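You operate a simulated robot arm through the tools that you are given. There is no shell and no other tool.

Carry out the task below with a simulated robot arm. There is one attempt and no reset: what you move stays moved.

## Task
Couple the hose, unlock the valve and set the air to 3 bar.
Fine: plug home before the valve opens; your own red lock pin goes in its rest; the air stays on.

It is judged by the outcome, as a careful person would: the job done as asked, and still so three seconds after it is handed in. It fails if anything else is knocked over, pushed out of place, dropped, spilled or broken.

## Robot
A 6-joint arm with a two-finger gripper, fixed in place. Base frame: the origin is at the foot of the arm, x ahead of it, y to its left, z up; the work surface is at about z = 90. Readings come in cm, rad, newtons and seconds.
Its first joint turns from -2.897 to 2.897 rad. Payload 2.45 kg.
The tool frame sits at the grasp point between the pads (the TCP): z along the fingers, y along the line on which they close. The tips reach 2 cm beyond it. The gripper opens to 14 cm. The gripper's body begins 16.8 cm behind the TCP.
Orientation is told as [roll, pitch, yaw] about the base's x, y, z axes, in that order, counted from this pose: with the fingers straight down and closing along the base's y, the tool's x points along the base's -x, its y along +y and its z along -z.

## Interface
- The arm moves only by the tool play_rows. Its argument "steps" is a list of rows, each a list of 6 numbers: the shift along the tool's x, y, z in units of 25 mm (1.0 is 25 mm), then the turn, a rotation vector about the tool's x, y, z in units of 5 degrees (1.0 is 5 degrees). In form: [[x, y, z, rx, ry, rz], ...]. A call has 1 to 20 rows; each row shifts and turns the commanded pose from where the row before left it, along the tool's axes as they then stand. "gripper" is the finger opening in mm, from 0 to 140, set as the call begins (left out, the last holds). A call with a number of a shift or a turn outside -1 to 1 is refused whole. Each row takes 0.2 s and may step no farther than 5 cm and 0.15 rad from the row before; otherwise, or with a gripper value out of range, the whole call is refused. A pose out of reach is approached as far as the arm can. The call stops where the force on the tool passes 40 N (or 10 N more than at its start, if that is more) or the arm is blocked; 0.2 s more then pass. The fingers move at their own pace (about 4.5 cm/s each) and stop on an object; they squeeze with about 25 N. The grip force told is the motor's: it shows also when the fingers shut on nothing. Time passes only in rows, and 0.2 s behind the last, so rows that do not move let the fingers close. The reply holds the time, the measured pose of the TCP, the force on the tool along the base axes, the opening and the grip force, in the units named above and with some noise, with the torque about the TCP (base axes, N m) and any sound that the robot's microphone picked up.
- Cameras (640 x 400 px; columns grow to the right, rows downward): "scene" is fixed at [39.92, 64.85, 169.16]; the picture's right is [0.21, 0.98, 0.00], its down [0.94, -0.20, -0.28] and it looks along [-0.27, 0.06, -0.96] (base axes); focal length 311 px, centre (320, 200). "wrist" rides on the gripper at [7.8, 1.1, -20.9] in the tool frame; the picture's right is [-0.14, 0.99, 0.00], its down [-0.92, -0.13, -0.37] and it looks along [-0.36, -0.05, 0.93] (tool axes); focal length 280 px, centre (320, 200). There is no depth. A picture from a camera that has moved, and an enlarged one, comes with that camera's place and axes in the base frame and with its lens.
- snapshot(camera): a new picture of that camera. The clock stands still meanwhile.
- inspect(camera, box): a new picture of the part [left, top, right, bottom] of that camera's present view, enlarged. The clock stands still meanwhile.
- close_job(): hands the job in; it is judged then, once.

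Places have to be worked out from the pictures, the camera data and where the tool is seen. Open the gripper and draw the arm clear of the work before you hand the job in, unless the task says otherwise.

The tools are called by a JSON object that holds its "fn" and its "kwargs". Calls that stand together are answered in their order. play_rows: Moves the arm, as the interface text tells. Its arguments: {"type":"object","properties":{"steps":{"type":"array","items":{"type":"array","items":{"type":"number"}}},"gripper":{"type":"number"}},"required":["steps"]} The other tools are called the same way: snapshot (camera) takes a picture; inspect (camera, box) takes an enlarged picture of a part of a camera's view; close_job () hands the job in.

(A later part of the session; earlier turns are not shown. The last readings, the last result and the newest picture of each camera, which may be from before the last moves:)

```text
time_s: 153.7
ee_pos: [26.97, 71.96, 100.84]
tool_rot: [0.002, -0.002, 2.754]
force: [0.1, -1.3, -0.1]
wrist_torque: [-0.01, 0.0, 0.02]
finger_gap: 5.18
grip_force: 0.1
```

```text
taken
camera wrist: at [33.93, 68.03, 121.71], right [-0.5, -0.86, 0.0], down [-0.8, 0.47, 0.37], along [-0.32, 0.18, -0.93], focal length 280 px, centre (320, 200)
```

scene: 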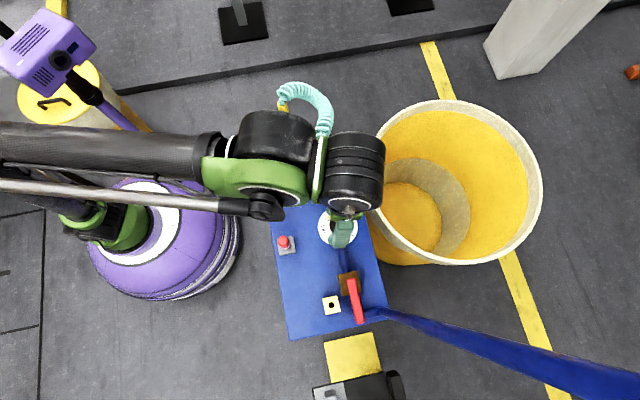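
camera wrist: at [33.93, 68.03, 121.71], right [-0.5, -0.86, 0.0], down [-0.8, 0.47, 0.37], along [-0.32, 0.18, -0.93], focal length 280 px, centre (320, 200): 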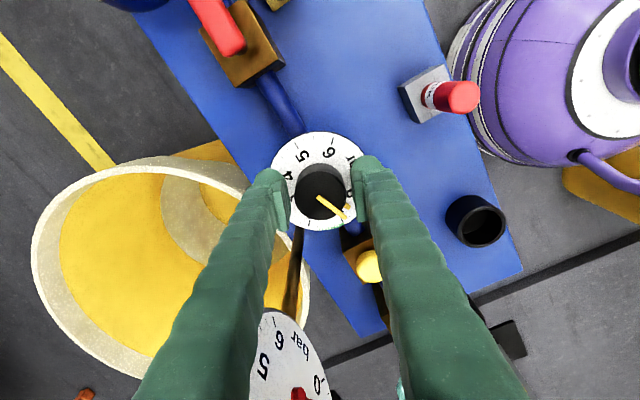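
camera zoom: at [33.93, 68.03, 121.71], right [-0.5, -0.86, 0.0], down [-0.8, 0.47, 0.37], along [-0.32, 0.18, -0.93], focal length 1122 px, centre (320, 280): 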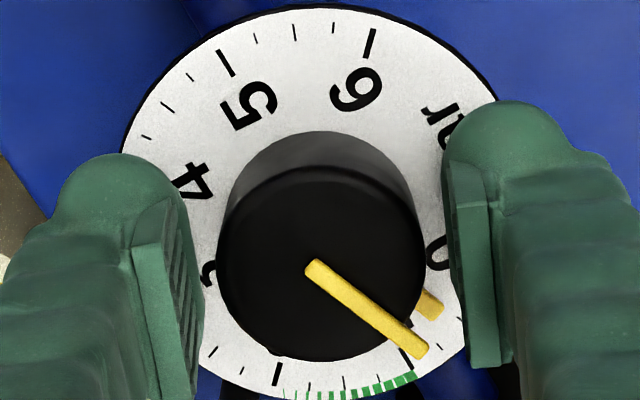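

Pointer now clear of the pad (≈47°). Closing on the knob.

{"fn": "play_rows", "kwargs": {"steps": [[0, 0, 0, 0, 0, 0], [0, 0, 0, 0, 0, 0], [0, 0, 0, 0, 0, 0]], "gripper": 30}}

{"fn": "inspect", "kwargs": {"camera": "wrist", "box": [260, 130, 380, 230]}}

```text
time_s: 154.5
ee_pos: [27.1, 71.89, 100.85]
tool_rot: [0.001, -0.002, 2.752]
force: [-0.7, -1.1, -2.7]
wrist_torque: [-0.04, 0.03, 0.0]
finger_gap: 4.01
grip_force: 44.7
```

```text
4.00 times, centred on (320, 180) of wrist
camera zoom: at [33.92, 68.03, 121.72], right [-0.5, -0.86, 0.0], down [-0.8, 0.47, 0.37], along [-0.32, 0.18, -0.93], focal length 1122 px, centre (320, 280)
```

zoom: 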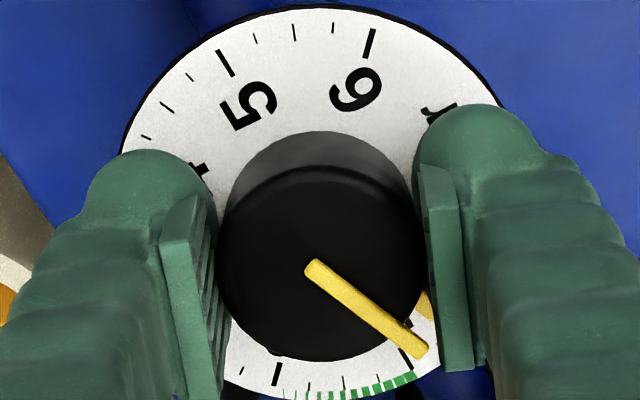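

Good centred grip with almost no side load. Turning clockwise 50° in gentle steps.

{"fn": "play_rows", "kwargs": {"steps": [[0, 0, 0, 0, 0, 0.4], [0, 0, 0, 0, 0, 0.5], [0, 0, 0, 0, 0, 0.5], [0, 0, 0, 0, 0, 0.5], [0, 0, 0, 0, 0, 0.5], [0, 0, 0, 0, 0, 0.5], [0, 0, 0, 0, 0, 0.5], [0, 0, 0, 0, 0, 0.5], [0, 0, 0, 0, 0, 0.5], [0, 0, 0, 0, 0, 0.5], [0, 0, 0, 0, 0, 0.5], [0, 0, 0, 0, 0, 0.5], [0, 0, 0, 0, 0, 0.5], [0, 0, 0, 0, 0, 0.5], [0, 0, 0, 0, 0, 0.5], [0, 0, 0, 0, 0, 0.5], [0, 0, 0, 0, 0, 0.5], [0, 0, 0, 0, 0, 0.5], [0, 0, 0, 0, 0, 0.5], [0, 0, 0, 0, 0, 0]]}}

{"fn": "inspect", "kwargs": {"camera": "wrist", "box": [260, 130, 380, 230]}}

{"fn": "snapshot", "kwargs": {"camera": "wrist"}}

```text
time_s: 156.5
ee_pos: [27.03, 71.97, 100.88]
tool_rot: [-0.001, 0.0, 2.366]
force: [8.4, 3.8, -1.0]
wrist_torque: [-0.05, -0.25, 0.03]
finger_gap: 4.0
grip_force: 45.0
stopped in row 10: the force on the tool passed its limit at 42 N (the readings are from after the stop); the commanded pose is now the measured one
```

```text
4.00 times, centred on (320, 180) of wrist
camera zoom: at [31.85, 65.67, 121.72], right [-0.79, -0.61, 0.0], down [-0.57, 0.74, 0.37], along [-0.22, 0.29, -0.93], focal length 1122 px, centre (320, 280)
```

zoom: 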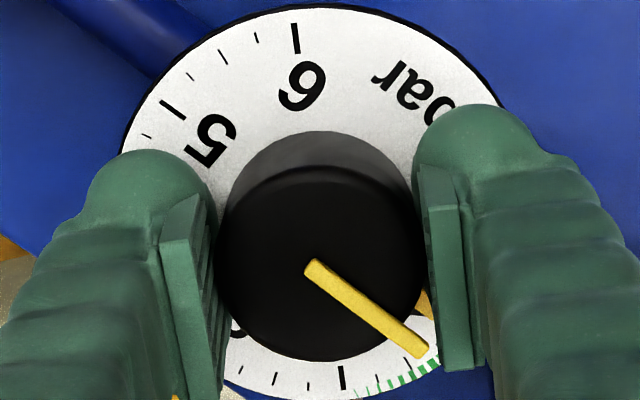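

```text
taken
camera wrist: at [31.85, 65.67, 121.72], right [-0.79, -0.61, 0.0], down [-0.57, 0.74, 0.37], along [-0.22, 0.29, -0.93], focal length 280 px, centre (320, 200)
```

wrist: 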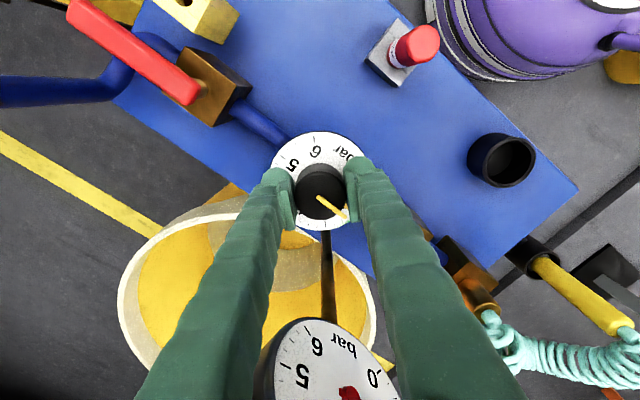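

Reached about 1 bar before wobble tripped the force limit. Relieving the side load and continuing in shorter runs.

{"fn": "play_rows", "kwargs": {"steps": [[0.006, -0.017, 0, 0, 0, 0], [0, 0, 0, 0, 0, 0.4], [0, 0, 0, 0, 0, 0.4], [0, 0, 0, 0, 0, 0.4], [0, 0, 0, 0, 0, 0.4], [0, 0, 0, 0, 0, 0.4], [0, 0, 0, 0, 0, 0.4], [0, 0, 0, 0, 0, 0.4], [0, 0, 0, 0, 0, 0]]}}

{"fn": "play_rows", "kwargs": {"steps": [[0, 0, 0, 0, 0, 0], [0, 0, 0, 0, 0, 0]]}}

```text
time_s: 158.5
ee_pos: [26.98, 71.99, 100.87]
tool_rot: [0.0, -0.002, 2.122]
force: [13.9, 10.2, 7.6]
wrist_torque: [0.17, -0.17, -0.01]
finger_gap: 3.99
grip_force: 45.0
```

```text
time_s: 159.1
ee_pos: [27.06, 71.99, 100.77]
tool_rot: [0.001, -0.002, 2.122]
force: [15.4, 13.7, 11.6]
wrist_torque: [0.17, -0.19, 0.02]
finger_gap: 4.0
grip_force: 45.4
```

Steady side load shows the grip is ~1.5 mm off the knob axis; shifting the tool to relieve it and reading again.

{"fn": "play_rows", "kwargs": {"steps": [[-0.008, -0.036, -0.02, 0, 0, 0], [0, 0, 0, 0, 0, 0]]}}

{"fn": "play_rows", "kwargs": {"steps": [[-0.003, -0.006, 0, 0, 0, 0.4], [-0.003, -0.006, 0, 0, 0, 0.4], [-0.003, -0.006, 0, 0, 0, 0.4], [-0.003, -0.006, 0, 0, 0, 0.4], [-0.003, -0.006, 0, 0, 0, 0.4], [0, 0, 0, 0, 0, 0]]}}

{"fn": "inspect", "kwargs": {"camera": "wrist", "box": [260, 130, 380, 230]}}

```text
time_s: 159.7
ee_pos: [27.01, 71.92, 100.8]
tool_rot: [0.0, -0.001, 2.123]
force: [3.4, 1.8, -0.6]
wrist_torque: [0.02, 0.08, 0.01]
finger_gap: 4.0
grip_force: 45.2
```

```text
time_s: 160.7
ee_pos: [26.97, 71.9, 100.77]
tool_rot: [0.001, 0.003, 1.998]
force: [-2.2, -8.8, -5.2]
wrist_torque: [0.43, 0.14, -0.03]
finger_gap: 4.01
grip_force: 45.9
stopped in row 4: the force on the tool passed its limit at 42 N (the readings are from after the stop); the commanded pose is now the measured one
```

```text
4.00 times, centred on (320, 180) of wrist
camera zoom: at [29.32, 64.43, 121.73], right [-0.96, -0.29, 0.0], down [-0.27, 0.89, 0.37], along [-0.11, 0.35, -0.93], focal length 1122 px, centre (320, 280)
```

zoom: 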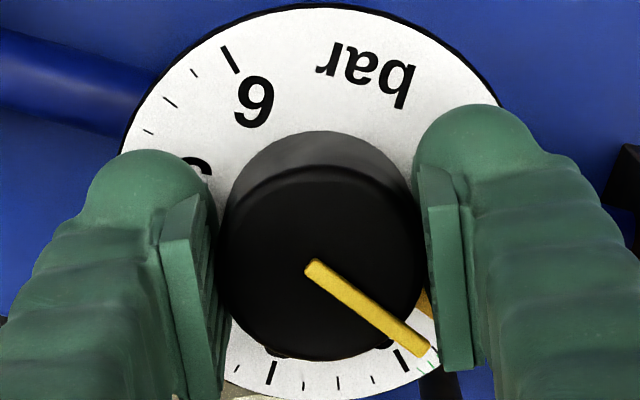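

Dial at about 1.5 bar. I'll continue with smaller angular steps and small relief moves.

{"fn": "play_rows", "kwargs": {"steps": [[0.013, 0.01, 0.008, 0, 0, 0], [0, 0, 0, 0, 0, 0.2], [0, 0, 0, 0, 0, 0.2], [0, 0, 0, 0, 0, 0.2], [0, 0, 0, 0, 0, 0.2], [0, 0, 0, 0, 0, 0.2], [0, 0, 0, 0, 0, 0.2], [0, 0, 0, 0, 0, 0.2], [0, 0, 0, 0, 0, 0.2], [0, 0, 0, 0, 0, 0]]}}

```text
time_s: 162.9
ee_pos: [26.88, 72.02, 100.74]
tool_rot: [0.001, 0.0, 1.86]
force: [2.7, 7.9, 24.3]
wrist_torque: [0.09, -0.05, -0.01]
finger_gap: 3.97
grip_force: 45.2
```

{"fn": "play_rows", "kwargs": {"steps": [[-0.014, -0.008, -0.035, 0, 0, 0], [0, 0, 0, 0, 0, 0.2], [0, 0, 0, 0, 0, 0.2], [0, 0, 0, 0, 0, 0.2], [0, 0, 0, 0, 0, 0.2], [0, 0, 0, 0, 0, 0.2], [0, 0, 0, 0, 0, 0.2], [0, 0, 0, 0, 0, 0.2], [0, 0, 0, 0, 0, 0.2], [0, 0, 0, 0, 0, 0.2], [0, 0, 0, 0, 0, 0.2], [0, 0, 0, 0, 0, 0.2], [0, 0, 0, 0, 0, 0.2], [0, 0, 0, 0, 0, 0]]}}

{"fn": "inspect", "kwargs": {"camera": "wrist", "box": [260, 130, 380, 230]}}

{"fn": "snapshot", "kwargs": {"camera": "wrist"}}

```text
time_s: 164.8
ee_pos: [27.03, 72.05, 100.76]
tool_rot: [0.002, 0.002, 1.736]
force: [-2.7, -5.3, -6.2]
wrist_torque: [0.18, 0.06, 0.0]
finger_gap: 4.0
grip_force: 45.0
stopped in row 9: the force on the tool passed its limit at 42 N (the readings are from after the stop); the commanded pose is now the measured one
```

```text
4.00 times, centred on (320, 180) of wrist
camera zoom: at [27.26, 64.13, 121.75], right [-1.0, -0.03, 0.0], down [-0.02, 0.93, 0.37], along [-0.01, 0.37, -0.93], focal length 1122 px, centre (320, 280)
```

zoom: 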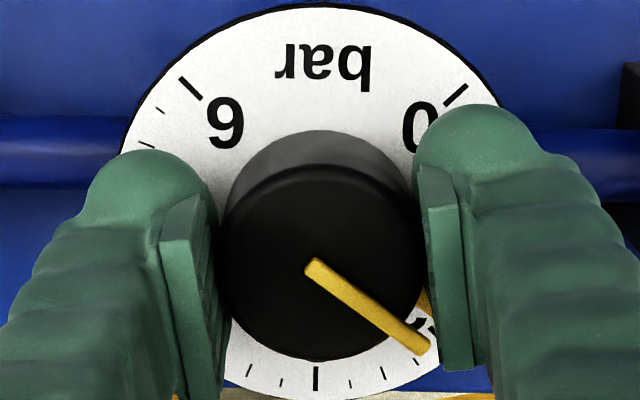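

```text
taken
camera wrist: at [27.26, 64.13, 121.75], right [-1.0, -0.03, 0.0], down [-0.02, 0.93, 0.37], along [-0.01, 0.37, -0.93], focal length 280 px, centre (320, 200)
```

wrist: 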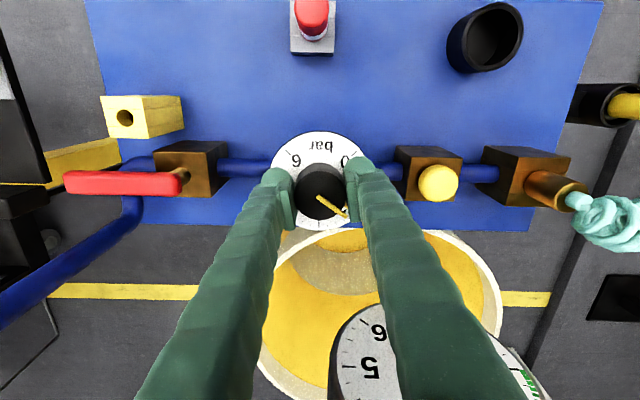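

Now about 1.85 bar. I'll release, lift clear, rotate back to yaw ≈150° and regrip for the remainder; first let me check the gauge on the way.

{"fn": "play_rows", "kwargs": {"steps": [[0, 0, 0, 0, 0, 0], [0, 0, 0, 0, 0, 0], [0, 0, -0.7, 0, 0, 0], [0, 0, -0.7, 0, 0, 0], [0, 0, 0, 0, 0, -1], [0, 0, 0, 0, 0, -1], [0, 0, 0, 0, 0, -1], [0, 0, 0, 0, 0, -1], [0, 0, 0, 0, 0, -1], [0, 0, 0, 0, 0, -1], [0, 0, 0, 0, 0, -1], [0, 0, 0, 0, 0, -1], [0, 0, 0, 0, 0, -1], [0, 0, 0, 0, 0, -1], [0, 0, 0, 0, 0, 0]], "gripper": 56}}

{"fn": "snapshot", "kwargs": {"camera": "wrist"}}

{"fn": "inspect", "kwargs": {"camera": "wrist", "box": [260, 110, 380, 210]}}

{"fn": "inspect", "kwargs": {"camera": "wrist", "box": [240, 260, 400, 400]}}

```text
time_s: 168.0
ee_pos: [27.03, 71.82, 104.29]
tool_rot: [0.003, 0.0, 2.607]
force: [0.1, -0.1, 0.1]
wrist_torque: [-0.04, -0.01, 0.01]
finger_gap: 5.58
grip_force: 0.0
```

```text
taken
camera wrist: at [33.25, 67.04, 125.26], right [-0.62, -0.78, 0.0], down [-0.73, 0.58, 0.37], along [-0.29, 0.23, -0.93], focal length 280 px, centre (320, 200)
```

wrist: 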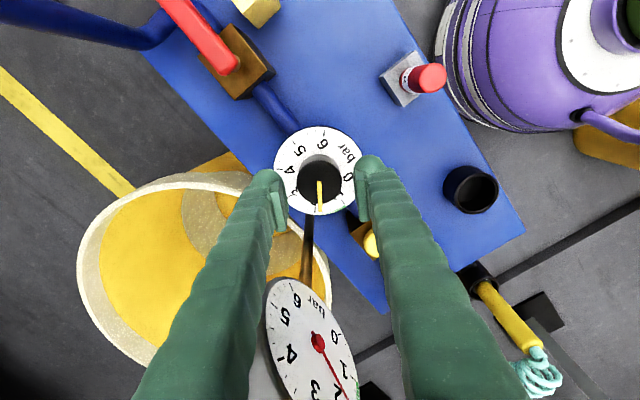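

```text
4.00 times, centred on (320, 160) of wrist
camera zoom: at [33.25, 67.04, 125.26], right [-0.62, -0.78, 0.0], down [-0.73, 0.58, 0.37], along [-0.29, 0.23, -0.93], focal length 1122 px, centre (320, 360)
```

zoom: 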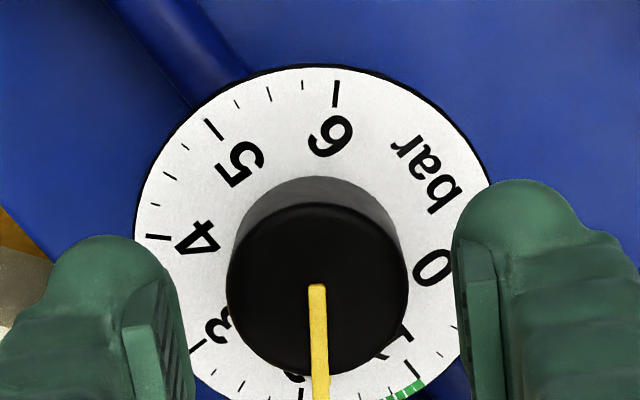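

```text
2.86 times, centred on (320, 330) of wrist
camera zoom: at [33.25, 67.04, 125.26], right [-0.62, -0.78, 0.0], down [-0.73, 0.58, 0.37], along [-0.29, 0.23, -0.93], focal length 801 px, centre (320, -171)
```

zoom: 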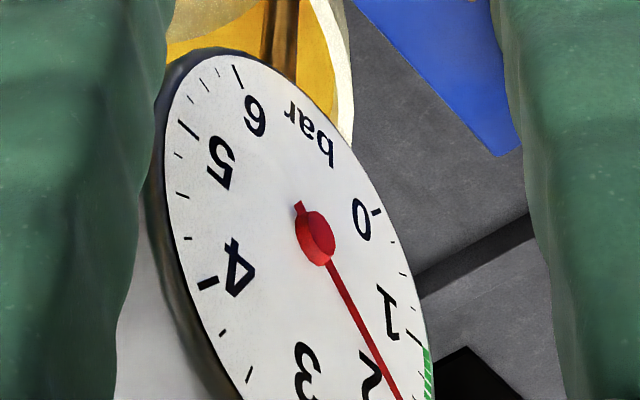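

Gauge reads ≈1.8 bar, matching the dial. Centring slightly, lowering and gripping again.

{"fn": "play_rows", "kwargs": {"steps": [[0.038, -0.013, 0, 0, 0, 0], [0, 0, 0.47, 0, 0, 0], [0, 0, 0.47, 0, 0, 0], [0, 0, 0.44, 0, 0, 0], [0, 0, 0, 0, 0, 0]], "gripper": 52}}

{"fn": "play_rows", "kwargs": {"steps": [[0, 0, 0, 0, 0, 0], [0, 0, 0, 0, 0, 0], [0, 0, 0, 0, 0, 0]], "gripper": 36}}

{"fn": "play_rows", "kwargs": {"steps": [[0, 0, 0, 0, 0, 0.3], [0, 0, 0, 0, 0, 0.3], [0, 0, 0, 0, 0, 0.3], [0, 0, 0, 0, 0, 0.3], [0, 0, 0, 0, 0, 0.3], [0, 0, 0, 0, 0, 0.3], [0, 0, 0, 0, 0, 0.3], [0, 0, 0, 0, 0, 0.3], [0, 0, 0, 0, 0, 0]]}}

```text
time_s: 169.2
ee_pos: [27.05, 72.06, 100.89]
tool_rot: [0.005, 0.0, 2.606]
force: [-1.4, 0.1, 0.0]
wrist_torque: [-0.01, 0.02, 0.01]
finger_gap: 5.19
grip_force: 0.1
```

```text
time_s: 170.0
ee_pos: [27.17, 71.81, 100.74]
tool_rot: [0.003, -0.002, 2.607]
force: [4.0, 7.2, 2.5]
wrist_torque: [0.1, -0.05, 0.0]
finger_gap: 4.16
grip_force: 4.5
```

```text
time_s: 171.9
ee_pos: [26.97, 72.01, 100.7]
tool_rot: [0.004, 0.0, 2.399]
force: [-3.9, -0.7, -10.6]
wrist_torque: [0.1, -0.01, 0.02]
finger_gap: 3.96
grip_force: 45.5
stopped in row 9: the force on the tool passed its limit at 42 N (the readings are from after the stop); the commanded pose is now the measured one
```

Turned another 12° before a force spike. Continuing the same way in short runs.

{"fn": "play_rows", "kwargs": {"steps": [[0, 0, 0.01, 0, 0, 0], [0, 0, 0, 0, 0, 0.3], [0, 0, 0, 0, 0, 0.3], [0, 0, 0, 0, 0, 0.3], [0, 0, 0, 0, 0, 0.3], [0, 0, 0, 0, 0, 0.3], [0, 0, 0, 0, 0, 0.3], [0, 0, 0, 0, 0, 0]]}}

{"fn": "inspect", "kwargs": {"camera": "wrist", "box": [260, 130, 380, 230]}}

```text
time_s: 173.7
ee_pos: [27.14, 72.0, 100.86]
tool_rot: [0.004, 0.001, 2.24]
force: [-6.4, 2.9, -17.9]
wrist_torque: [0.12, 0.12, 0.0]
finger_gap: 3.99
grip_force: 44.7
```

```text
4.00 times, centred on (320, 180) of wrist
camera zoom: at [31.12, 65.22, 121.72], right [-0.86, -0.51, 0.0], down [-0.47, 0.8, 0.37], along [-0.19, 0.31, -0.93], focal length 1122 px, centre (320, 280)
```

zoom: 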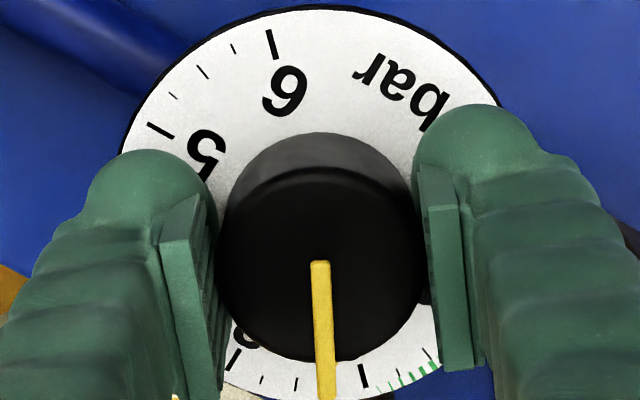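

About 2.3 bar. Relieving the vertical load and continuing.

{"fn": "play_rows", "kwargs": {"steps": [[0.004, 0.01, 0.03, 0, 0, 0], [0, 0, 0, 0, 0, 0.3], [0, 0, 0, 0, 0, 0.3], [0, 0, 0, 0, 0, 0.3], [0, 0, 0, 0, 0, 0.3], [0, 0, 0, 0, 0, 0.3], [0, 0, 0, 0, 0, 0.3], [0, 0, 0, 0, 0, 0.3], [0, 0, 0, 0, 0, 0]]}}

{"fn": "play_rows", "kwargs": {"steps": [[0, 0, 0, 0, 0, 0], [0, 0, 0, 0, 0, 0]]}}

```text
time_s: 175.1
ee_pos: [27.09, 71.98, 100.83]
tool_rot: [0.004, 0.002, 2.118]
force: [-4.1, 2.6, 7.4]
wrist_torque: [-0.2, 0.06, 0.02]
finger_gap: 3.99
grip_force: 45.0
stopped in row 6: the force on the tool passed its limit at 42 N (the readings are from after the stop); the commanded pose is now the measured one
```

```text
time_s: 175.7
ee_pos: [26.99, 71.92, 100.76]
tool_rot: [0.003, 0.001, 2.117]
force: [-3.1, 2.2, 11.4]
wrist_torque: [0.06, 0.06, 0.0]
finger_gap: 4.01
grip_force: 45.0
```

≈2.45 bar by angle. Continuing.

{"fn": "play_rows", "kwargs": {"steps": [[0, 0, -0.015, 0, 0, 0], [0, 0, 0, 0, 0, 0.3], [0, 0, 0, 0, 0, 0.3], [0, 0, 0, 0, 0, 0.3], [0, 0, 0, 0, 0, 0.3], [0, 0, 0, 0, 0, 0.3], [0, 0, 0, 0, 0, 0.3], [0, 0, 0, 0, 0, 0]]}}

{"fn": "play_rows", "kwargs": {"steps": [[0, 0, 0, 0, 0, 0.3], [0, 0, 0, 0, 0, 0.3], [0, 0, 0, 0, 0, 0.3], [0, 0, 0, 0, 0, 0.3], [0, 0, 0, 0, 0, 0]]}}

{"fn": "inspect", "kwargs": {"camera": "wrist", "box": [260, 130, 380, 230]}}

{"fn": "snapshot", "kwargs": {"camera": "wrist"}}

```text
time_s: 177.5
ee_pos: [27.02, 71.91, 100.9]
tool_rot: [0.004, 0.002, 1.961]
force: [-5.1, -14.4, -13.0]
wrist_torque: [-0.26, -0.03, 0.02]
finger_gap: 3.99
grip_force: 45.5
```

```text
time_s: 178.5
ee_pos: [26.98, 71.91, 100.84]
tool_rot: [0.004, 0.004, 1.862]
force: [-2.8, -3.8, -5.7]
wrist_torque: [0.2, 0.14, 0.0]
finger_gap: 3.99
grip_force: 45.0
stopped in row 4: the force on the tool passed its limit at 41 N (the readings are from after the stop); the commanded pose is now the measured one
```

```text
4.00 times, centred on (320, 180) of wrist
camera zoom: at [28.29, 64.21, 121.73], right [-0.99, -0.15, 0.0], down [-0.14, 0.92, 0.36], along [-0.06, 0.36, -0.93], focal length 1122 px, centre (320, 280)
```

zoom: 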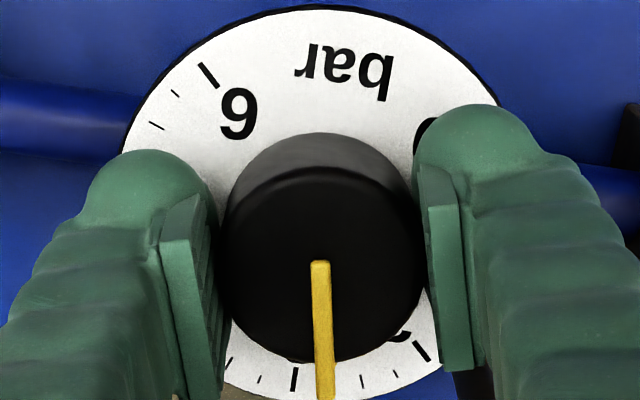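

```text
taken
camera wrist: at [28.29, 64.21, 121.73], right [-0.99, -0.15, 0.0], down [-0.14, 0.92, 0.36], along [-0.06, 0.36, -0.93], focal length 280 px, centre (320, 200)
```

wrist: 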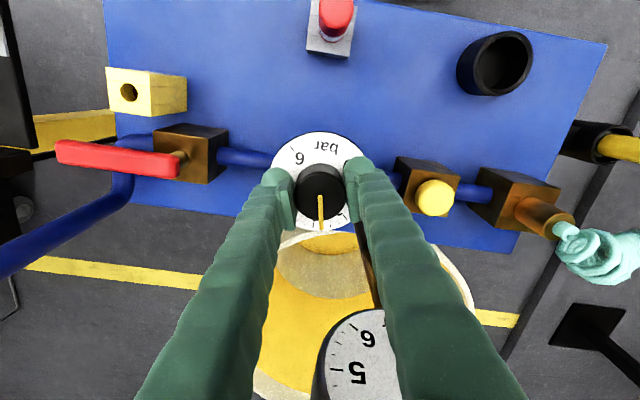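

Dial ≈2.8 bar: about 8–9° left. Turning the last bit.

{"fn": "play_rows", "kwargs": {"steps": [[0, 0, 0, 0, 0, 0.3], [0, 0, 0, 0, 0, 0.3], [0, 0, 0, 0, 0, 0.3], [0, 0, 0, 0, 0, 0]]}}

{"fn": "play_rows", "kwargs": {"steps": [[0, 0, 0, 0, 0, 0.3], [0, 0, 0, 0, 0, 0.3], [0, 0, 0, 0, 0, 0]]}}

{"fn": "inspect", "kwargs": {"camera": "wrist", "box": [260, 130, 380, 230]}}

```text
time_s: 179.5
ee_pos: [27.04, 71.88, 100.81]
tool_rot: [0.003, 0.003, 1.785]
force: [-7.8, -17.3, -12.3]
wrist_torque: [-0.45, 0.07, 0.0]
finger_gap: 4.0
grip_force: 45.3
```

```text
time_s: 180.2
ee_pos: [27.03, 71.93, 100.77]
tool_rot: [0.004, 0.004, 1.733]
force: [-5.7, -8.2, -3.7]
wrist_torque: [0.26, 0.13, 0.03]
finger_gap: 4.02
grip_force: 45.2
stopped in row 3: the force on the tool passed its limit at 40 N (the readings are from after the stop); the commanded pose is now the measured one
```

```text
4.00 times, centred on (320, 180) of wrist
camera zoom: at [27.27, 64.15, 121.75], right [-1.0, -0.02, 0.0], down [-0.02, 0.93, 0.36], along [-0.01, 0.36, -0.93], focal length 1122 px, centre (320, 280)
```

zoom: 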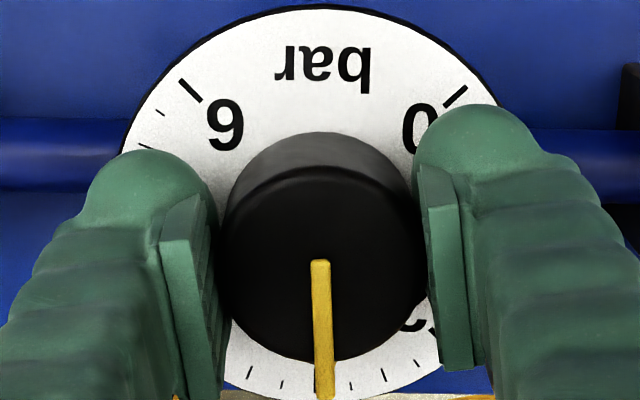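

The pointer now covers the "3" tick. Releasing and lifting clear to read dial and gauge properly.

{"fn": "play_rows", "kwargs": {"steps": [[0, 0, 0, 0, 0, 0], [0, 0, 0, 0, 0, 0], [0, 0, -0.7, 0, 0, 0], [0, 0, -0.7, 0, 0, 0], [0, 0, 0, 0, 0, -1], [0, 0, 0, 0, 0, -1], [0, 0, 0, 0, 0, -1], [0, 0, 0, 0, 0, -1], [0, 0, 0, 0, 0, -1], [0, 0, 0, 0, 0, -1], [0, 0, 0, 0, 0, -1], [0, 0, 0, 0, 0, -1], [0, 0, 0, 0, 0, -1], [0, 0, 0, 0, 0, 0]], "gripper": 56}}

{"fn": "inspect", "kwargs": {"camera": "wrist", "box": [260, 110, 380, 230]}}

{"fn": "inspect", "kwargs": {"camera": "wrist", "box": [230, 250, 410, 400]}}

```text
time_s: 183.2
ee_pos: [27.09, 71.94, 104.17]
tool_rot: [0.004, 0.0, 2.518]
force: [0.2, -0.9, 1.2]
wrist_torque: [0.01, 0.03, 0.02]
finger_gap: 5.62
grip_force: 0.0
```

```text
3.33 times, centred on (320, 170) of wrist
camera zoom: at [32.92, 66.59, 125.18], right [-0.69, -0.72, 0.01], down [-0.67, 0.64, 0.37], along [-0.27, 0.25, -0.93], focal length 935 px, centre (320, 300)
```

zoom: 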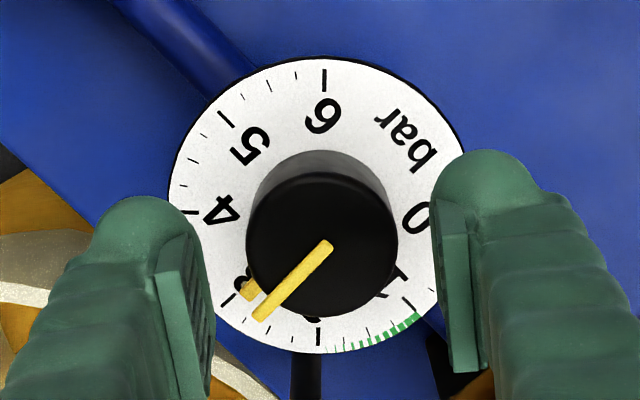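

```text
2.67 times, centred on (320, 325) of wrist
camera zoom: at [32.92, 66.59, 125.18], right [-0.69, -0.72, 0.01], down [-0.67, 0.64, 0.37], along [-0.27, 0.25, -0.93], focal length 748 px, centre (320, -133)
```

zoom: 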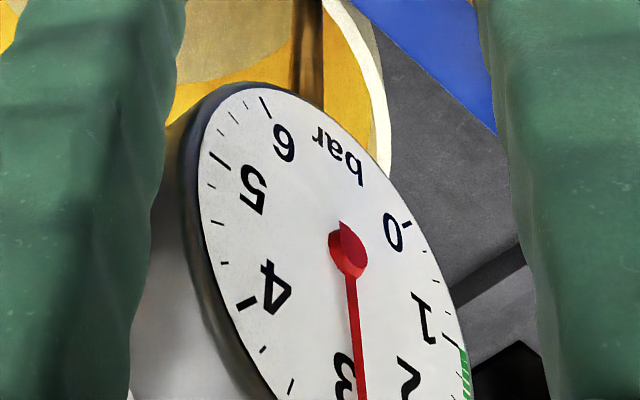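

By the dial the pointer is at roughly 2.9–3.0. I want a precise reading, so I'll rise, back off toward -y and tilt to look at the gauge face-on.

{"fn": "play_rows", "kwargs": {"steps": [[0, 0, -0.9, 0, 0, 0], [0, 0, -0.9, 0, 0, 0], [0, 0, -0.9, 0, 0, 0], [0, 0, -0.9, 0, 0, 0], [0, 0, -0.9, 0, 0, 0], [0, 0, -0.9, 0, 0, 0], [0, 0, 0, 0, 0, 1], [0, 0, 0, 0, 0, 1], [0, 0, 0, 0, 0, 1], [0, 0, 0, 0, 0, 1], [0, 0, 0, 0, 0, 1], [0, 0, 0, 0, 0, 1], [0, 0, 0, 0, 0, 1], [0, 0, 0, 0, 0, 1], [0, 0, 0, 0, 0, 1], [0, 0, 0, 0, 0, 1], [0, 0, 0, 0, 0, 0.9], [0, 0, 0, 0, 0, 0]]}}

{"fn": "play_rows", "kwargs": {"steps": [[0.9, 0.3, 0, 0, 0, 0], [0.9, 0.3, 0, 0, 0, 0], [0.9, 0.3, 0, 0, 0, 0], [0.9, 0.3, 0, 0, 0, 0], [0.9, 0.3, 0, 0, 0, 0], [0.9, 0.3, 0, 0, 0, 0], [0.9, 0.3, 0, 0, 0, 0], [0, 0, 0, 0, -1, 0], [0, 0, 0, 0, -1, 0], [0, 0, 0, 0, -1, 0], [0, 0, 0, 0, -1, 0], [0, 0, 0, 0, -1, 0], [0, 0, 0, 0, -1, 0], [0, 0, 0, 0, -1, 0], [0, 0, 0, 0, 0, 0]], "gripper": 140}}

{"fn": "snapshot", "kwargs": {"camera": "wrist"}}

{"fn": "snapshot", "kwargs": {"camera": "scene"}}

```text
time_s: 187.1
ee_pos: [27.08, 72.08, 117.77]
tool_rot: [0.001, 0.004, 1.566]
force: [0.8, -1.0, 1.1]
wrist_torque: [-0.02, 0.0, 0.0]
finger_gap: 5.62
grip_force: 0.0
```

```text
time_s: 190.2
ee_pos: [21.65, 56.38, 117.89]
tool_rot: [0.005, -0.606, 1.564]
force: [1.0, 0.5, 1.0]
wrist_torque: [0.01, 0.0, 0.0]
finger_gap: 14.02
grip_force: 0.0
```

```text
taken
camera wrist: at [20.58, 37.98, 130.66], right [-0.99, 0.12, 0.08], down [0.13, 0.54, 0.83], along [0.05, 0.83, -0.55], focal length 280 px, centre (320, 200)
```

wrist: 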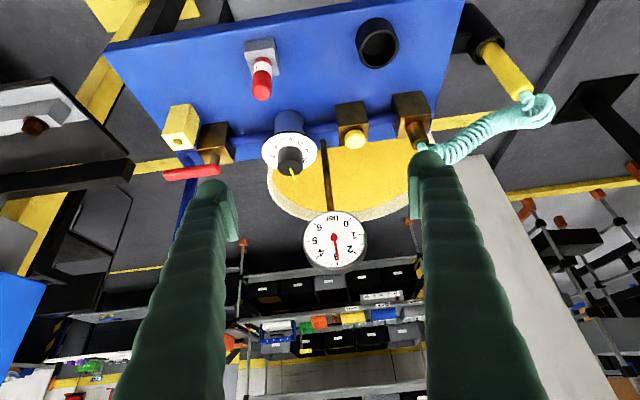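

```text
taken
```

scene: 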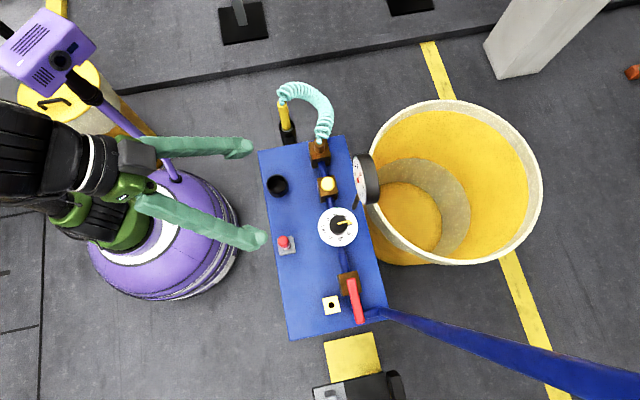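

A clear face-on view of everything. Enlarging gauge, dial and the rest.

{"fn": "inspect", "kwargs": {"camera": "wrist", "box": [295, 205, 375, 280]}}

{"fn": "inspect", "kwargs": {"camera": "scene", "box": [310, 200, 370, 255]}}

{"fn": "inspect", "kwargs": {"camera": "wrist", "box": [330, 80, 450, 160]}}

{"fn": "inspect", "kwargs": {"camera": "wrist", "box": [230, 100, 340, 190]}}

```text
5.33 times, centred on (335, 242) of wrist
camera zoom: at [20.58, 37.98, 130.66], right [-0.99, 0.12, 0.08], down [0.13, 0.54, 0.83], along [0.05, 0.83, -0.55], focal length 1495 px, centre (240, -27)
```

zoom: 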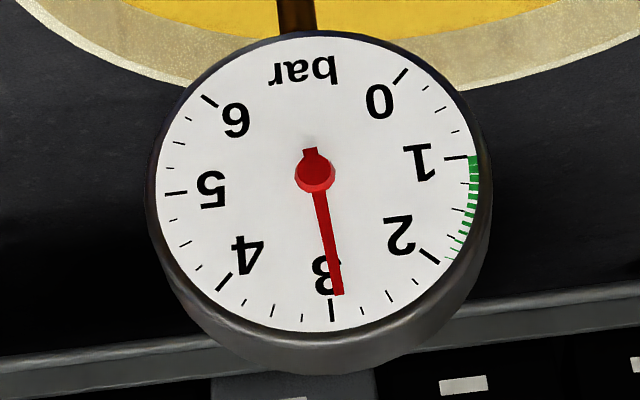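

```text
7.27 times, centred on (340, 228) of scene
camera zoom: at [39.92, 64.85, 169.16], right [0.21, 0.98, 0.0], down [0.94, -0.2, -0.28], along [-0.27, 0.06, -0.96], focal length 2263 px, centre (174, 0)
```

zoom: 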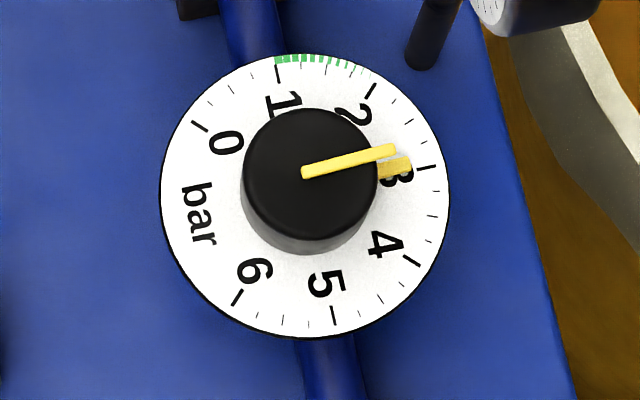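

```text
5.00 times, centred on (390, 120) of wrist
camera zoom: at [20.58, 37.98, 130.66], right [-0.99, 0.12, 0.08], down [0.13, 0.54, 0.83], along [0.05, 0.83, -0.55], focal length 1402 px, centre (-30, 600)
```

zoom: 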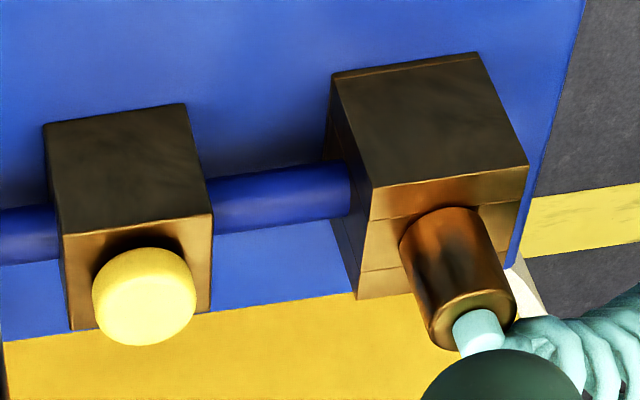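

```text
4.44 times, centred on (285, 145) of wrist
camera zoom: at [20.58, 37.98, 130.66], right [-0.99, 0.12, 0.08], down [0.13, 0.54, 0.83], along [0.05, 0.83, -0.55], focal length 1246 px, centre (476, 444)
```

zoom: 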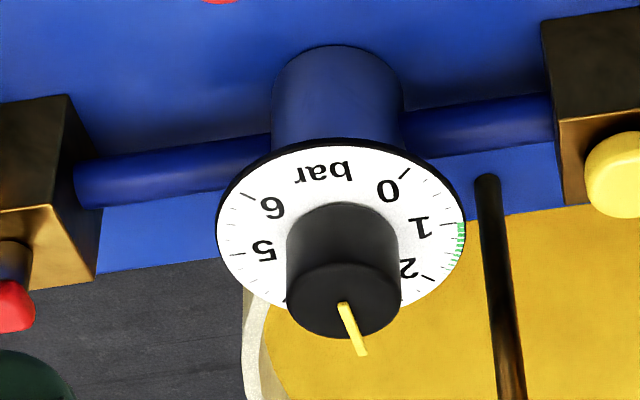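

Gauge reads ≈2.90 bar and the dial ≈2.93: it needs about 3.5–4° more. Plug, pin, lever and gun all look right. I'll go back over the knob at yaw 90° for a fine adjustment.

{"fn": "play_rows", "kwargs": {"steps": [[0, 0, 0, 0, 1, 0], [0, 0, 0, 0, 1, 0], [0, 0, 0, 0, 1, 0], [0, 0, 0, 0, 1, 0], [0, 0, 0, 0, 1, 0], [0, 0, 0, 0, 1, 0], [0, 0, 0, 0, 1, 0], [-0.9, -0.3, 0, 0, 0, 0], [-0.9, -0.3, 0, 0, 0, 0], [-0.9, -0.3, 0, 0, 0, 0], [-0.9, -0.3, 0, 0, 0, 0], [-0.9, -0.3, 0, 0, 0, 0], [-0.9, -0.3, 0, 0, 0, 0], [-0.9, -0.3, 0, 0, 0, 0], [0, 0, 0, 0, 0, 0]], "gripper": 54}}

{"fn": "play_rows", "kwargs": {"steps": [[0, 0, 0.8, 0, 0, 0], [0, 0, 0.8, 0, 0, 0], [0, 0, 0.8, 0, 0, 0], [0, 0, 0.8, 0, 0, 0], [0, 0, 0.8, 0, 0, 0], [0, 0, 0.6, 0, 0, 0], [0, 0, 0, 0, 0, 0]]}}

{"fn": "inspect", "kwargs": {"camera": "wrist", "box": [260, 110, 380, 210]}}

```text
time_s: 193.4
ee_pos: [27.06, 72.07, 117.68]
tool_rot: [0.001, 0.004, 1.567]
force: [-0.1, -0.7, -0.6]
wrist_torque: [0.01, 0.0, -0.03]
finger_gap: 5.37
grip_force: 0.1
```

```text
time_s: 195.1
ee_pos: [27.11, 71.84, 106.26]
tool_rot: [0.002, 0.006, 1.564]
force: [0.6, 1.1, -0.6]
wrist_torque: [0.02, -0.01, 0.01]
finger_gap: 5.4
grip_force: 0.1
```

```text
4.00 times, centred on (320, 160) of wrist
camera zoom: at [26.08, 64.1, 127.34], right [-0.99, 0.14, 0.0], down [0.13, 0.92, 0.36], along [0.05, 0.36, -0.93], focal length 1122 px, centre (320, 360)
```

zoom: 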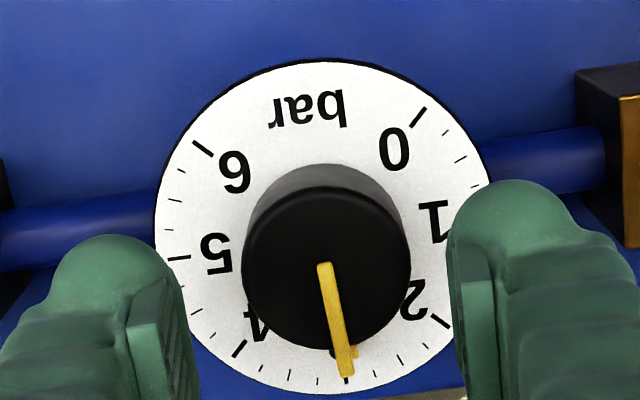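

The knob is 1.5 mm to -x of the tool; correcting, lowering, gripping, and turning about 3.6° clockwise.

{"fn": "play_rows", "kwargs": {"steps": [[0, 0.06, 0, 0, 0, 0], [0, 0, 0.72, 0, 0, 0], [0, 0, 0.72, 0, 0, 0], [0, 0, 0.72, 0, 0, 0], [0, 0, 0, 0, 0, 0]]}}

{"fn": "play_rows", "kwargs": {"steps": [[0, 0, 0, 0, 0, 0], [0, 0, 0, 0, 0, 0], [0, 0, 0, 0, 0, 0], [0, 0, 0, 0, 0, 0]], "gripper": 36}}

{"fn": "play_rows", "kwargs": {"steps": [[0, 0, 0, 0, 0, 0.2], [0, 0, 0, 0, 0, 0.2], [0, 0, 0, 0, 0, 0.2], [0, 0, 0, 0, 0, 0.15], [0, 0, 0, 0, 0, 0], [0, 0, 0, 0, 0, 0]]}}

{"fn": "inspect", "kwargs": {"camera": "wrist", "box": [260, 130, 380, 230]}}

```text
time_s: 196.2
ee_pos: [26.79, 71.8, 100.87]
tool_rot: [0.003, 0.005, 1.565]
force: [-0.3, 0.1, 0.2]
wrist_torque: [0.0, -0.01, -0.02]
finger_gap: 5.39
grip_force: 0.1
```

```text
time_s: 197.2
ee_pos: [26.95, 71.91, 100.76]
tool_rot: [0.001, 0.003, 1.566]
force: [12.0, 3.0, 1.9]
wrist_torque: [0.05, -0.14, -0.01]
finger_gap: 4.08
grip_force: 45.8
```

```text
time_s: 198.3
ee_pos: [26.95, 71.93, 100.72]
tool_rot: [0.003, 0.007, 1.498]
force: [9.4, -3.5, -9.0]
wrist_torque: [0.03, -0.22, -0.01]
finger_gap: 4.06
grip_force: 44.4
stopped in row 5: the force on the tool passed its limit at 41 N (the readings are from after the stop); the commanded pose is now the measured one
```

```text
4.00 times, centred on (320, 180) of wrist
camera zoom: at [25.4, 64.32, 121.74], right [-0.98, 0.21, 0.0], down [0.19, 0.91, 0.36], along [0.07, 0.35, -0.93], focal length 1122 px, centre (320, 280)
```

zoom: 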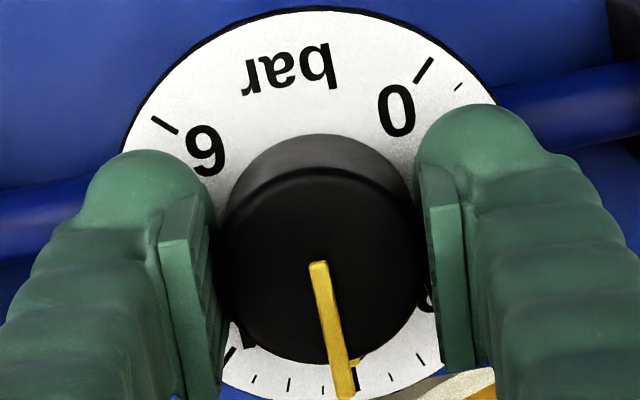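

Turned 3.9°. Releasing, lifting clear, and backing off to read dial and gauge again.

{"fn": "play_rows", "kwargs": {"steps": [[0, 0, 0, 0, 0, 0], [0, 0, 0, 0, 0, 0], [0, 0, -0.8, 0, 0, 0], [0, 0, -0.8, 0, 0, 0], [0, 0, -0.8, 0, 0, 0], [0, 0, -0.9, 0, 0, 0], [0, 0, -0.9, 0, 0, 0], [0, 0, -0.9, 0, 0, 0], [0, 0, -0.9, 0, 0, 0], [0, 0, -0.9, 0, 0, 0], [0, 0, 0, 0, 0, 0]], "gripper": 56}}

{"fn": "play_rows", "kwargs": {"steps": [[0.9, 0.3, 0, 0, 0, 0], [0.9, 0.3, 0, 0, 0, 0], [0.9, 0.3, 0, 0, 0, 0], [0.9, 0.3, 0, 0, 0, 0], [0.9, 0.3, 0, 0, 0, 0], [0.9, 0.3, 0, 0, 0, 0], [0.9, 0.3, 0, 0, 0, 0], [0, 0, 0, 0, -1, 0], [0, 0, 0, 0, -1, 0], [0, 0, 0, 0, -1, 0], [0, 0, 0, 0, -1, 0], [0, 0, 0, 0, -1, 0], [0, 0, 0, 0, -1, 0], [0, 0, 0, 0, -1, 0], [0, 0, 0, 0, 0, 0]], "gripper": 140}}

{"fn": "snapshot", "kwargs": {"camera": "wrist"}}

{"fn": "inspect", "kwargs": {"camera": "scene", "box": [310, 200, 370, 255]}}

```text
time_s: 200.7
ee_pos: [26.8, 71.98, 118.33]
tool_rot: [0.001, 0.006, 1.501]
force: [-0.2, 0.6, 0.1]
wrist_torque: [0.01, -0.01, 0.03]
finger_gap: 5.61
grip_force: 0.0
```

```text
time_s: 203.9
ee_pos: [20.6, 56.58, 118.13]
tool_rot: [0.001, -0.605, 1.498]
force: [0.3, -0.9, -0.9]
wrist_torque: [0.02, 0.02, -0.03]
finger_gap: 13.99
grip_force: 0.1
```

```text
taken
camera wrist: at [18.25, 38.41, 130.89], right [-0.98, 0.18, 0.08], down [0.17, 0.54, 0.83], along [0.11, 0.82, -0.56], focal length 280 px, centre (320, 200)
```

wrist: 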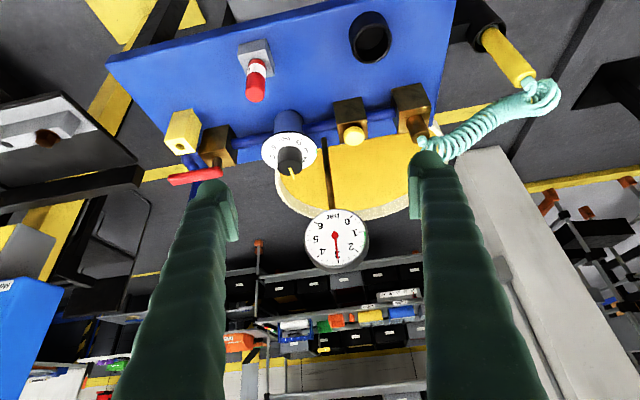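

```text
7.27 times, centred on (340, 228) of scene
camera zoom: at [39.92, 64.85, 169.16], right [0.21, 0.98, 0.0], down [0.94, -0.2, -0.28], along [-0.27, 0.06, -0.96], focal length 2263 px, centre (174, 0)
```

zoom: 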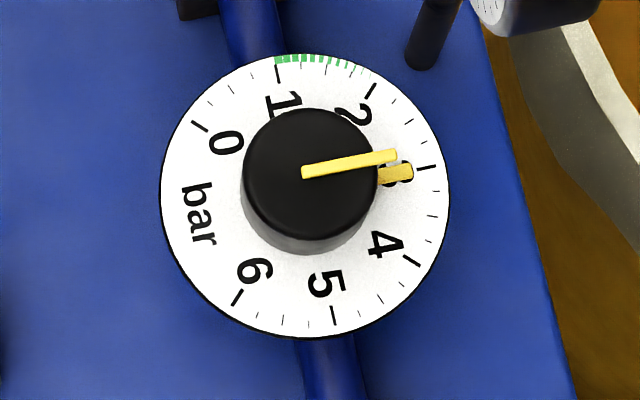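

{"fn": "inspect", "kwargs": {"camera": "wrist", "box": [300, 205, 372, 272]}}

{"fn": "inspect", "kwargs": {"camera": "scene", "box": [322, 208, 362, 248]}}

```text
5.97 times, centred on (336, 238) of wrist
camera zoom: at [18.25, 38.41, 130.89], right [-0.98, 0.18, 0.08], down [0.17, 0.54, 0.83], along [0.11, 0.82, -0.56], focal length 1674 px, centre (224, -30)
```

zoom: 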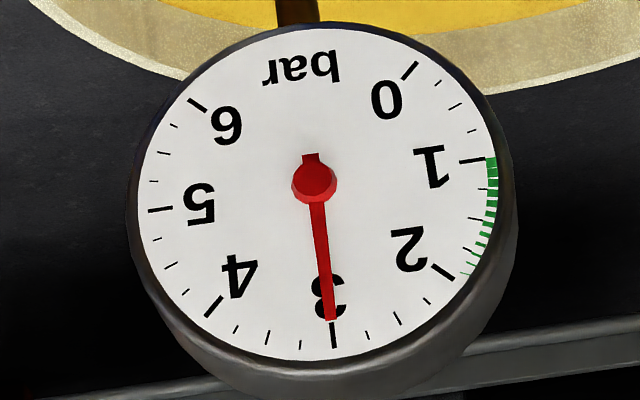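

```text
10.00 times, centred on (342, 228) of scene
camera zoom: at [39.92, 64.85, 169.16], right [0.21, 0.98, 0.0], down [0.94, -0.2, -0.28], along [-0.27, 0.06, -0.96], focal length 3111 px, centre (100, -80)
```

zoom: 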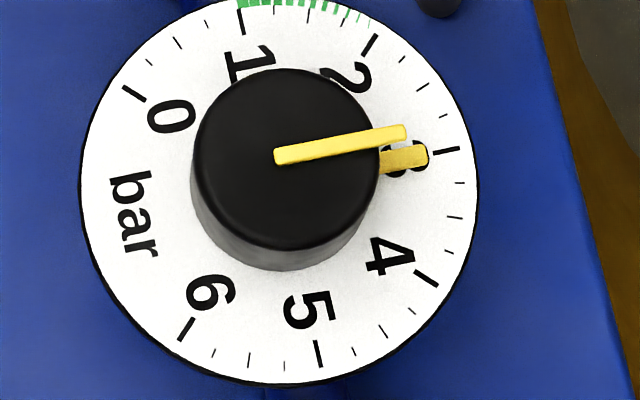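

Gauge needle sits right on 3 (within ~0.01 bar) and the dial pointer matches the 3 tick. I'll draw the arm back clear of the panel and do a final check of everything.

{"fn": "play_rows", "kwargs": {"steps": [[0.6, 0, -0.8, 0, 0, 0], [0.6, 0, -0.8, 0, 0, 0], [0.6, 0, -0.8, 0, 0, 0], [0.6, 0, -0.8, 0, 0, 0], [0, 0, -0.5, 0, 0, 0], [0, 0, 0, 0, 0, 0], [0, 0, 0, 0, 0, 0]]}}

{"fn": "snapshot", "kwargs": {"camera": "scene"}}

{"fn": "inspect", "kwargs": {"camera": "scene", "box": [255, 75, 345, 165]}}

{"fn": "inspect", "kwargs": {"camera": "scene", "box": [265, 225, 385, 335]}}

{"fn": "snapshot", "kwargs": {"camera": "wrist"}}

```text
time_s: 205.5
ee_pos: [20.0, 46.58, 122.22]
tool_rot: [0.001, -0.606, 1.498]
force: [0.3, 0.0, 0.0]
wrist_torque: [-0.02, 0.01, -0.03]
finger_gap: 13.99
grip_force: 0.0
```

```text
taken
```

scene: 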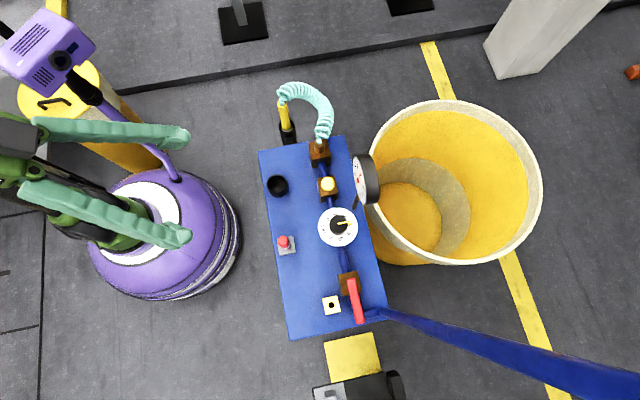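

```text
4.44 times, centred on (300, 120) of scene
camera zoom: at [39.92, 64.85, 169.16], right [0.21, 0.98, 0.0], down [0.94, -0.2, -0.28], along [-0.27, 0.06, -0.96], focal length 1383 px, centre (409, 556)
```

zoom: 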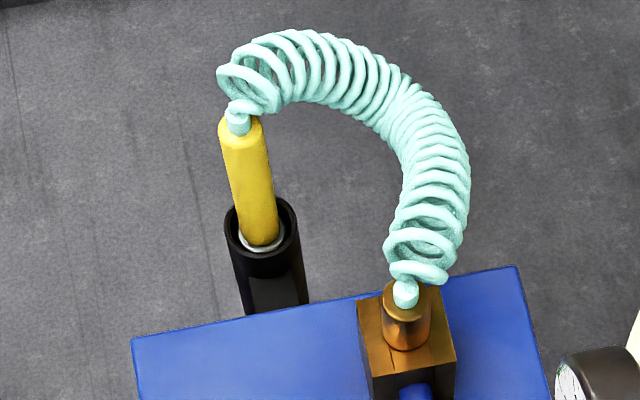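

```text
3.64 times, centred on (325, 280) of scene
camera zoom: at [39.92, 64.85, 169.16], right [0.21, 0.98, 0.0], down [0.94, -0.2, -0.28], along [-0.27, 0.06, -0.96], focal length 1131 px, centre (302, -91)
```

zoom: 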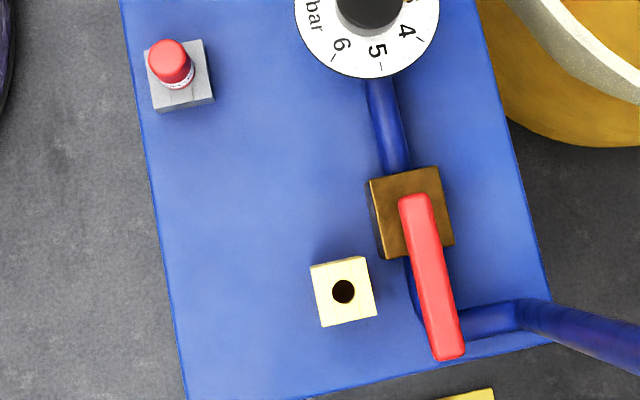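

```text
taken
camera wrist: at [17.63, 28.3, 134.99], right [-0.98, 0.18, 0.08], down [0.17, 0.54, 0.83], along [0.11, 0.82, -0.56], focal length 280 px, centre (320, 200)
```

wrist: 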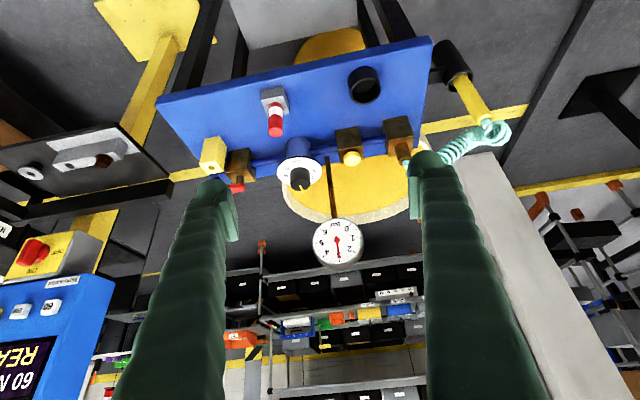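

Everything is in place: plug seated, gun in holster, pin in its rest, lever along the pipe, gripper open and clear. I'll let two seconds pass and confirm the gauge holds.

{"fn": "play_rows", "kwargs": {"steps": [[0, 0, 0, 0, 0, 0], [0, 0, 0, 0, 0, 0], [0, 0, 0, 0, 0, 0], [0, 0, 0, 0, 0, 0], [0, 0, 0, 0, 0, 0], [0, 0, 0, 0, 0, 0], [0, 0, 0, 0, 0, 0], [0, 0, 0, 0, 0, 0], [0, 0, 0, 0, 0, 0], [0, 0, 0, 0, 0, 0], [0, 0, 0, 0, 0, 0], [0, 0, 0, 0, 0, 0]]}}

{"fn": "inspect", "kwargs": {"camera": "wrist", "box": [305, 210, 373, 270]}}

{"fn": "inspect", "kwargs": {"camera": "wrist", "box": [370, 110, 430, 170]}}

{"fn": "inspect", "kwargs": {"camera": "wrist", "box": [240, 70, 320, 140]}}

```text
time_s: 208.1
ee_pos: [20.03, 46.56, 122.34]
tool_rot: [0.004, -0.604, 1.498]
force: [0.7, -0.1, -0.5]
wrist_torque: [0.01, 0.02, 0.01]
finger_gap: 14.01
grip_force: 0.1
```

```text
6.67 times, centred on (339, 240) of wrist
camera zoom: at [17.63, 28.31, 134.99], right [-0.98, 0.18, 0.08], down [0.17, 0.54, 0.83], along [0.11, 0.82, -0.56], focal length 1869 px, centre (193, -67)
```

zoom: 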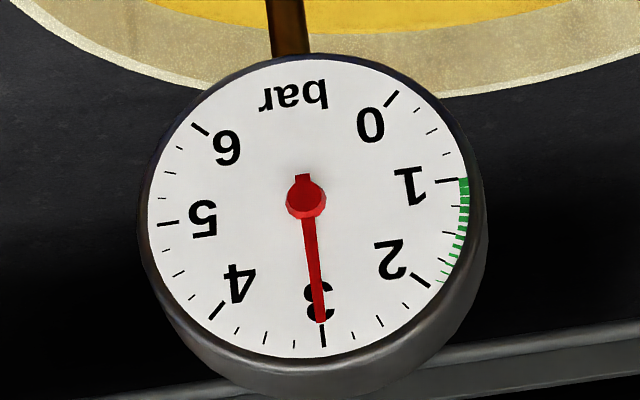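

```text
6.67 times, centred on (400, 140) of wrist
camera zoom: at [17.63, 28.31, 134.99], right [-0.98, 0.18, 0.08], down [0.17, 0.54, 0.83], along [0.11, 0.82, -0.56], focal length 1869 px, centre (-213, 600)
```

zoom: 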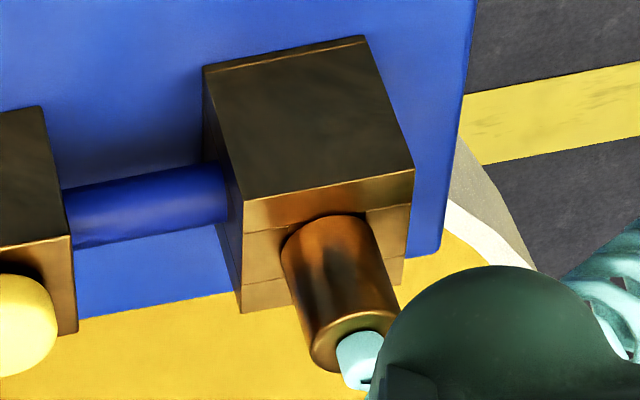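

```text
5.71 times, centred on (280, 105) of wrist
camera zoom: at [17.63, 28.31, 134.99], right [-0.98, 0.18, 0.08], down [0.17, 0.54, 0.83], along [0.11, 0.82, -0.56], focal length 1602 px, centre (549, 743)
```

zoom: 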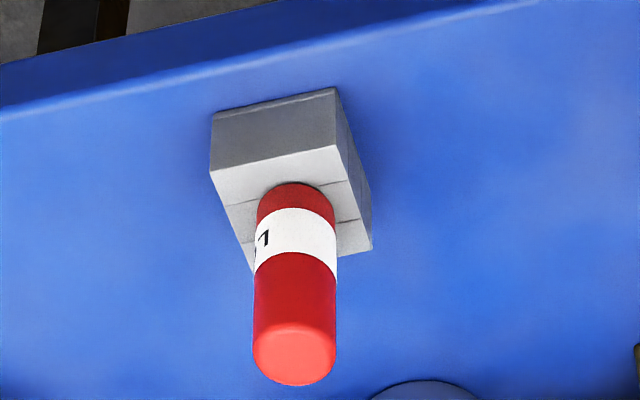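

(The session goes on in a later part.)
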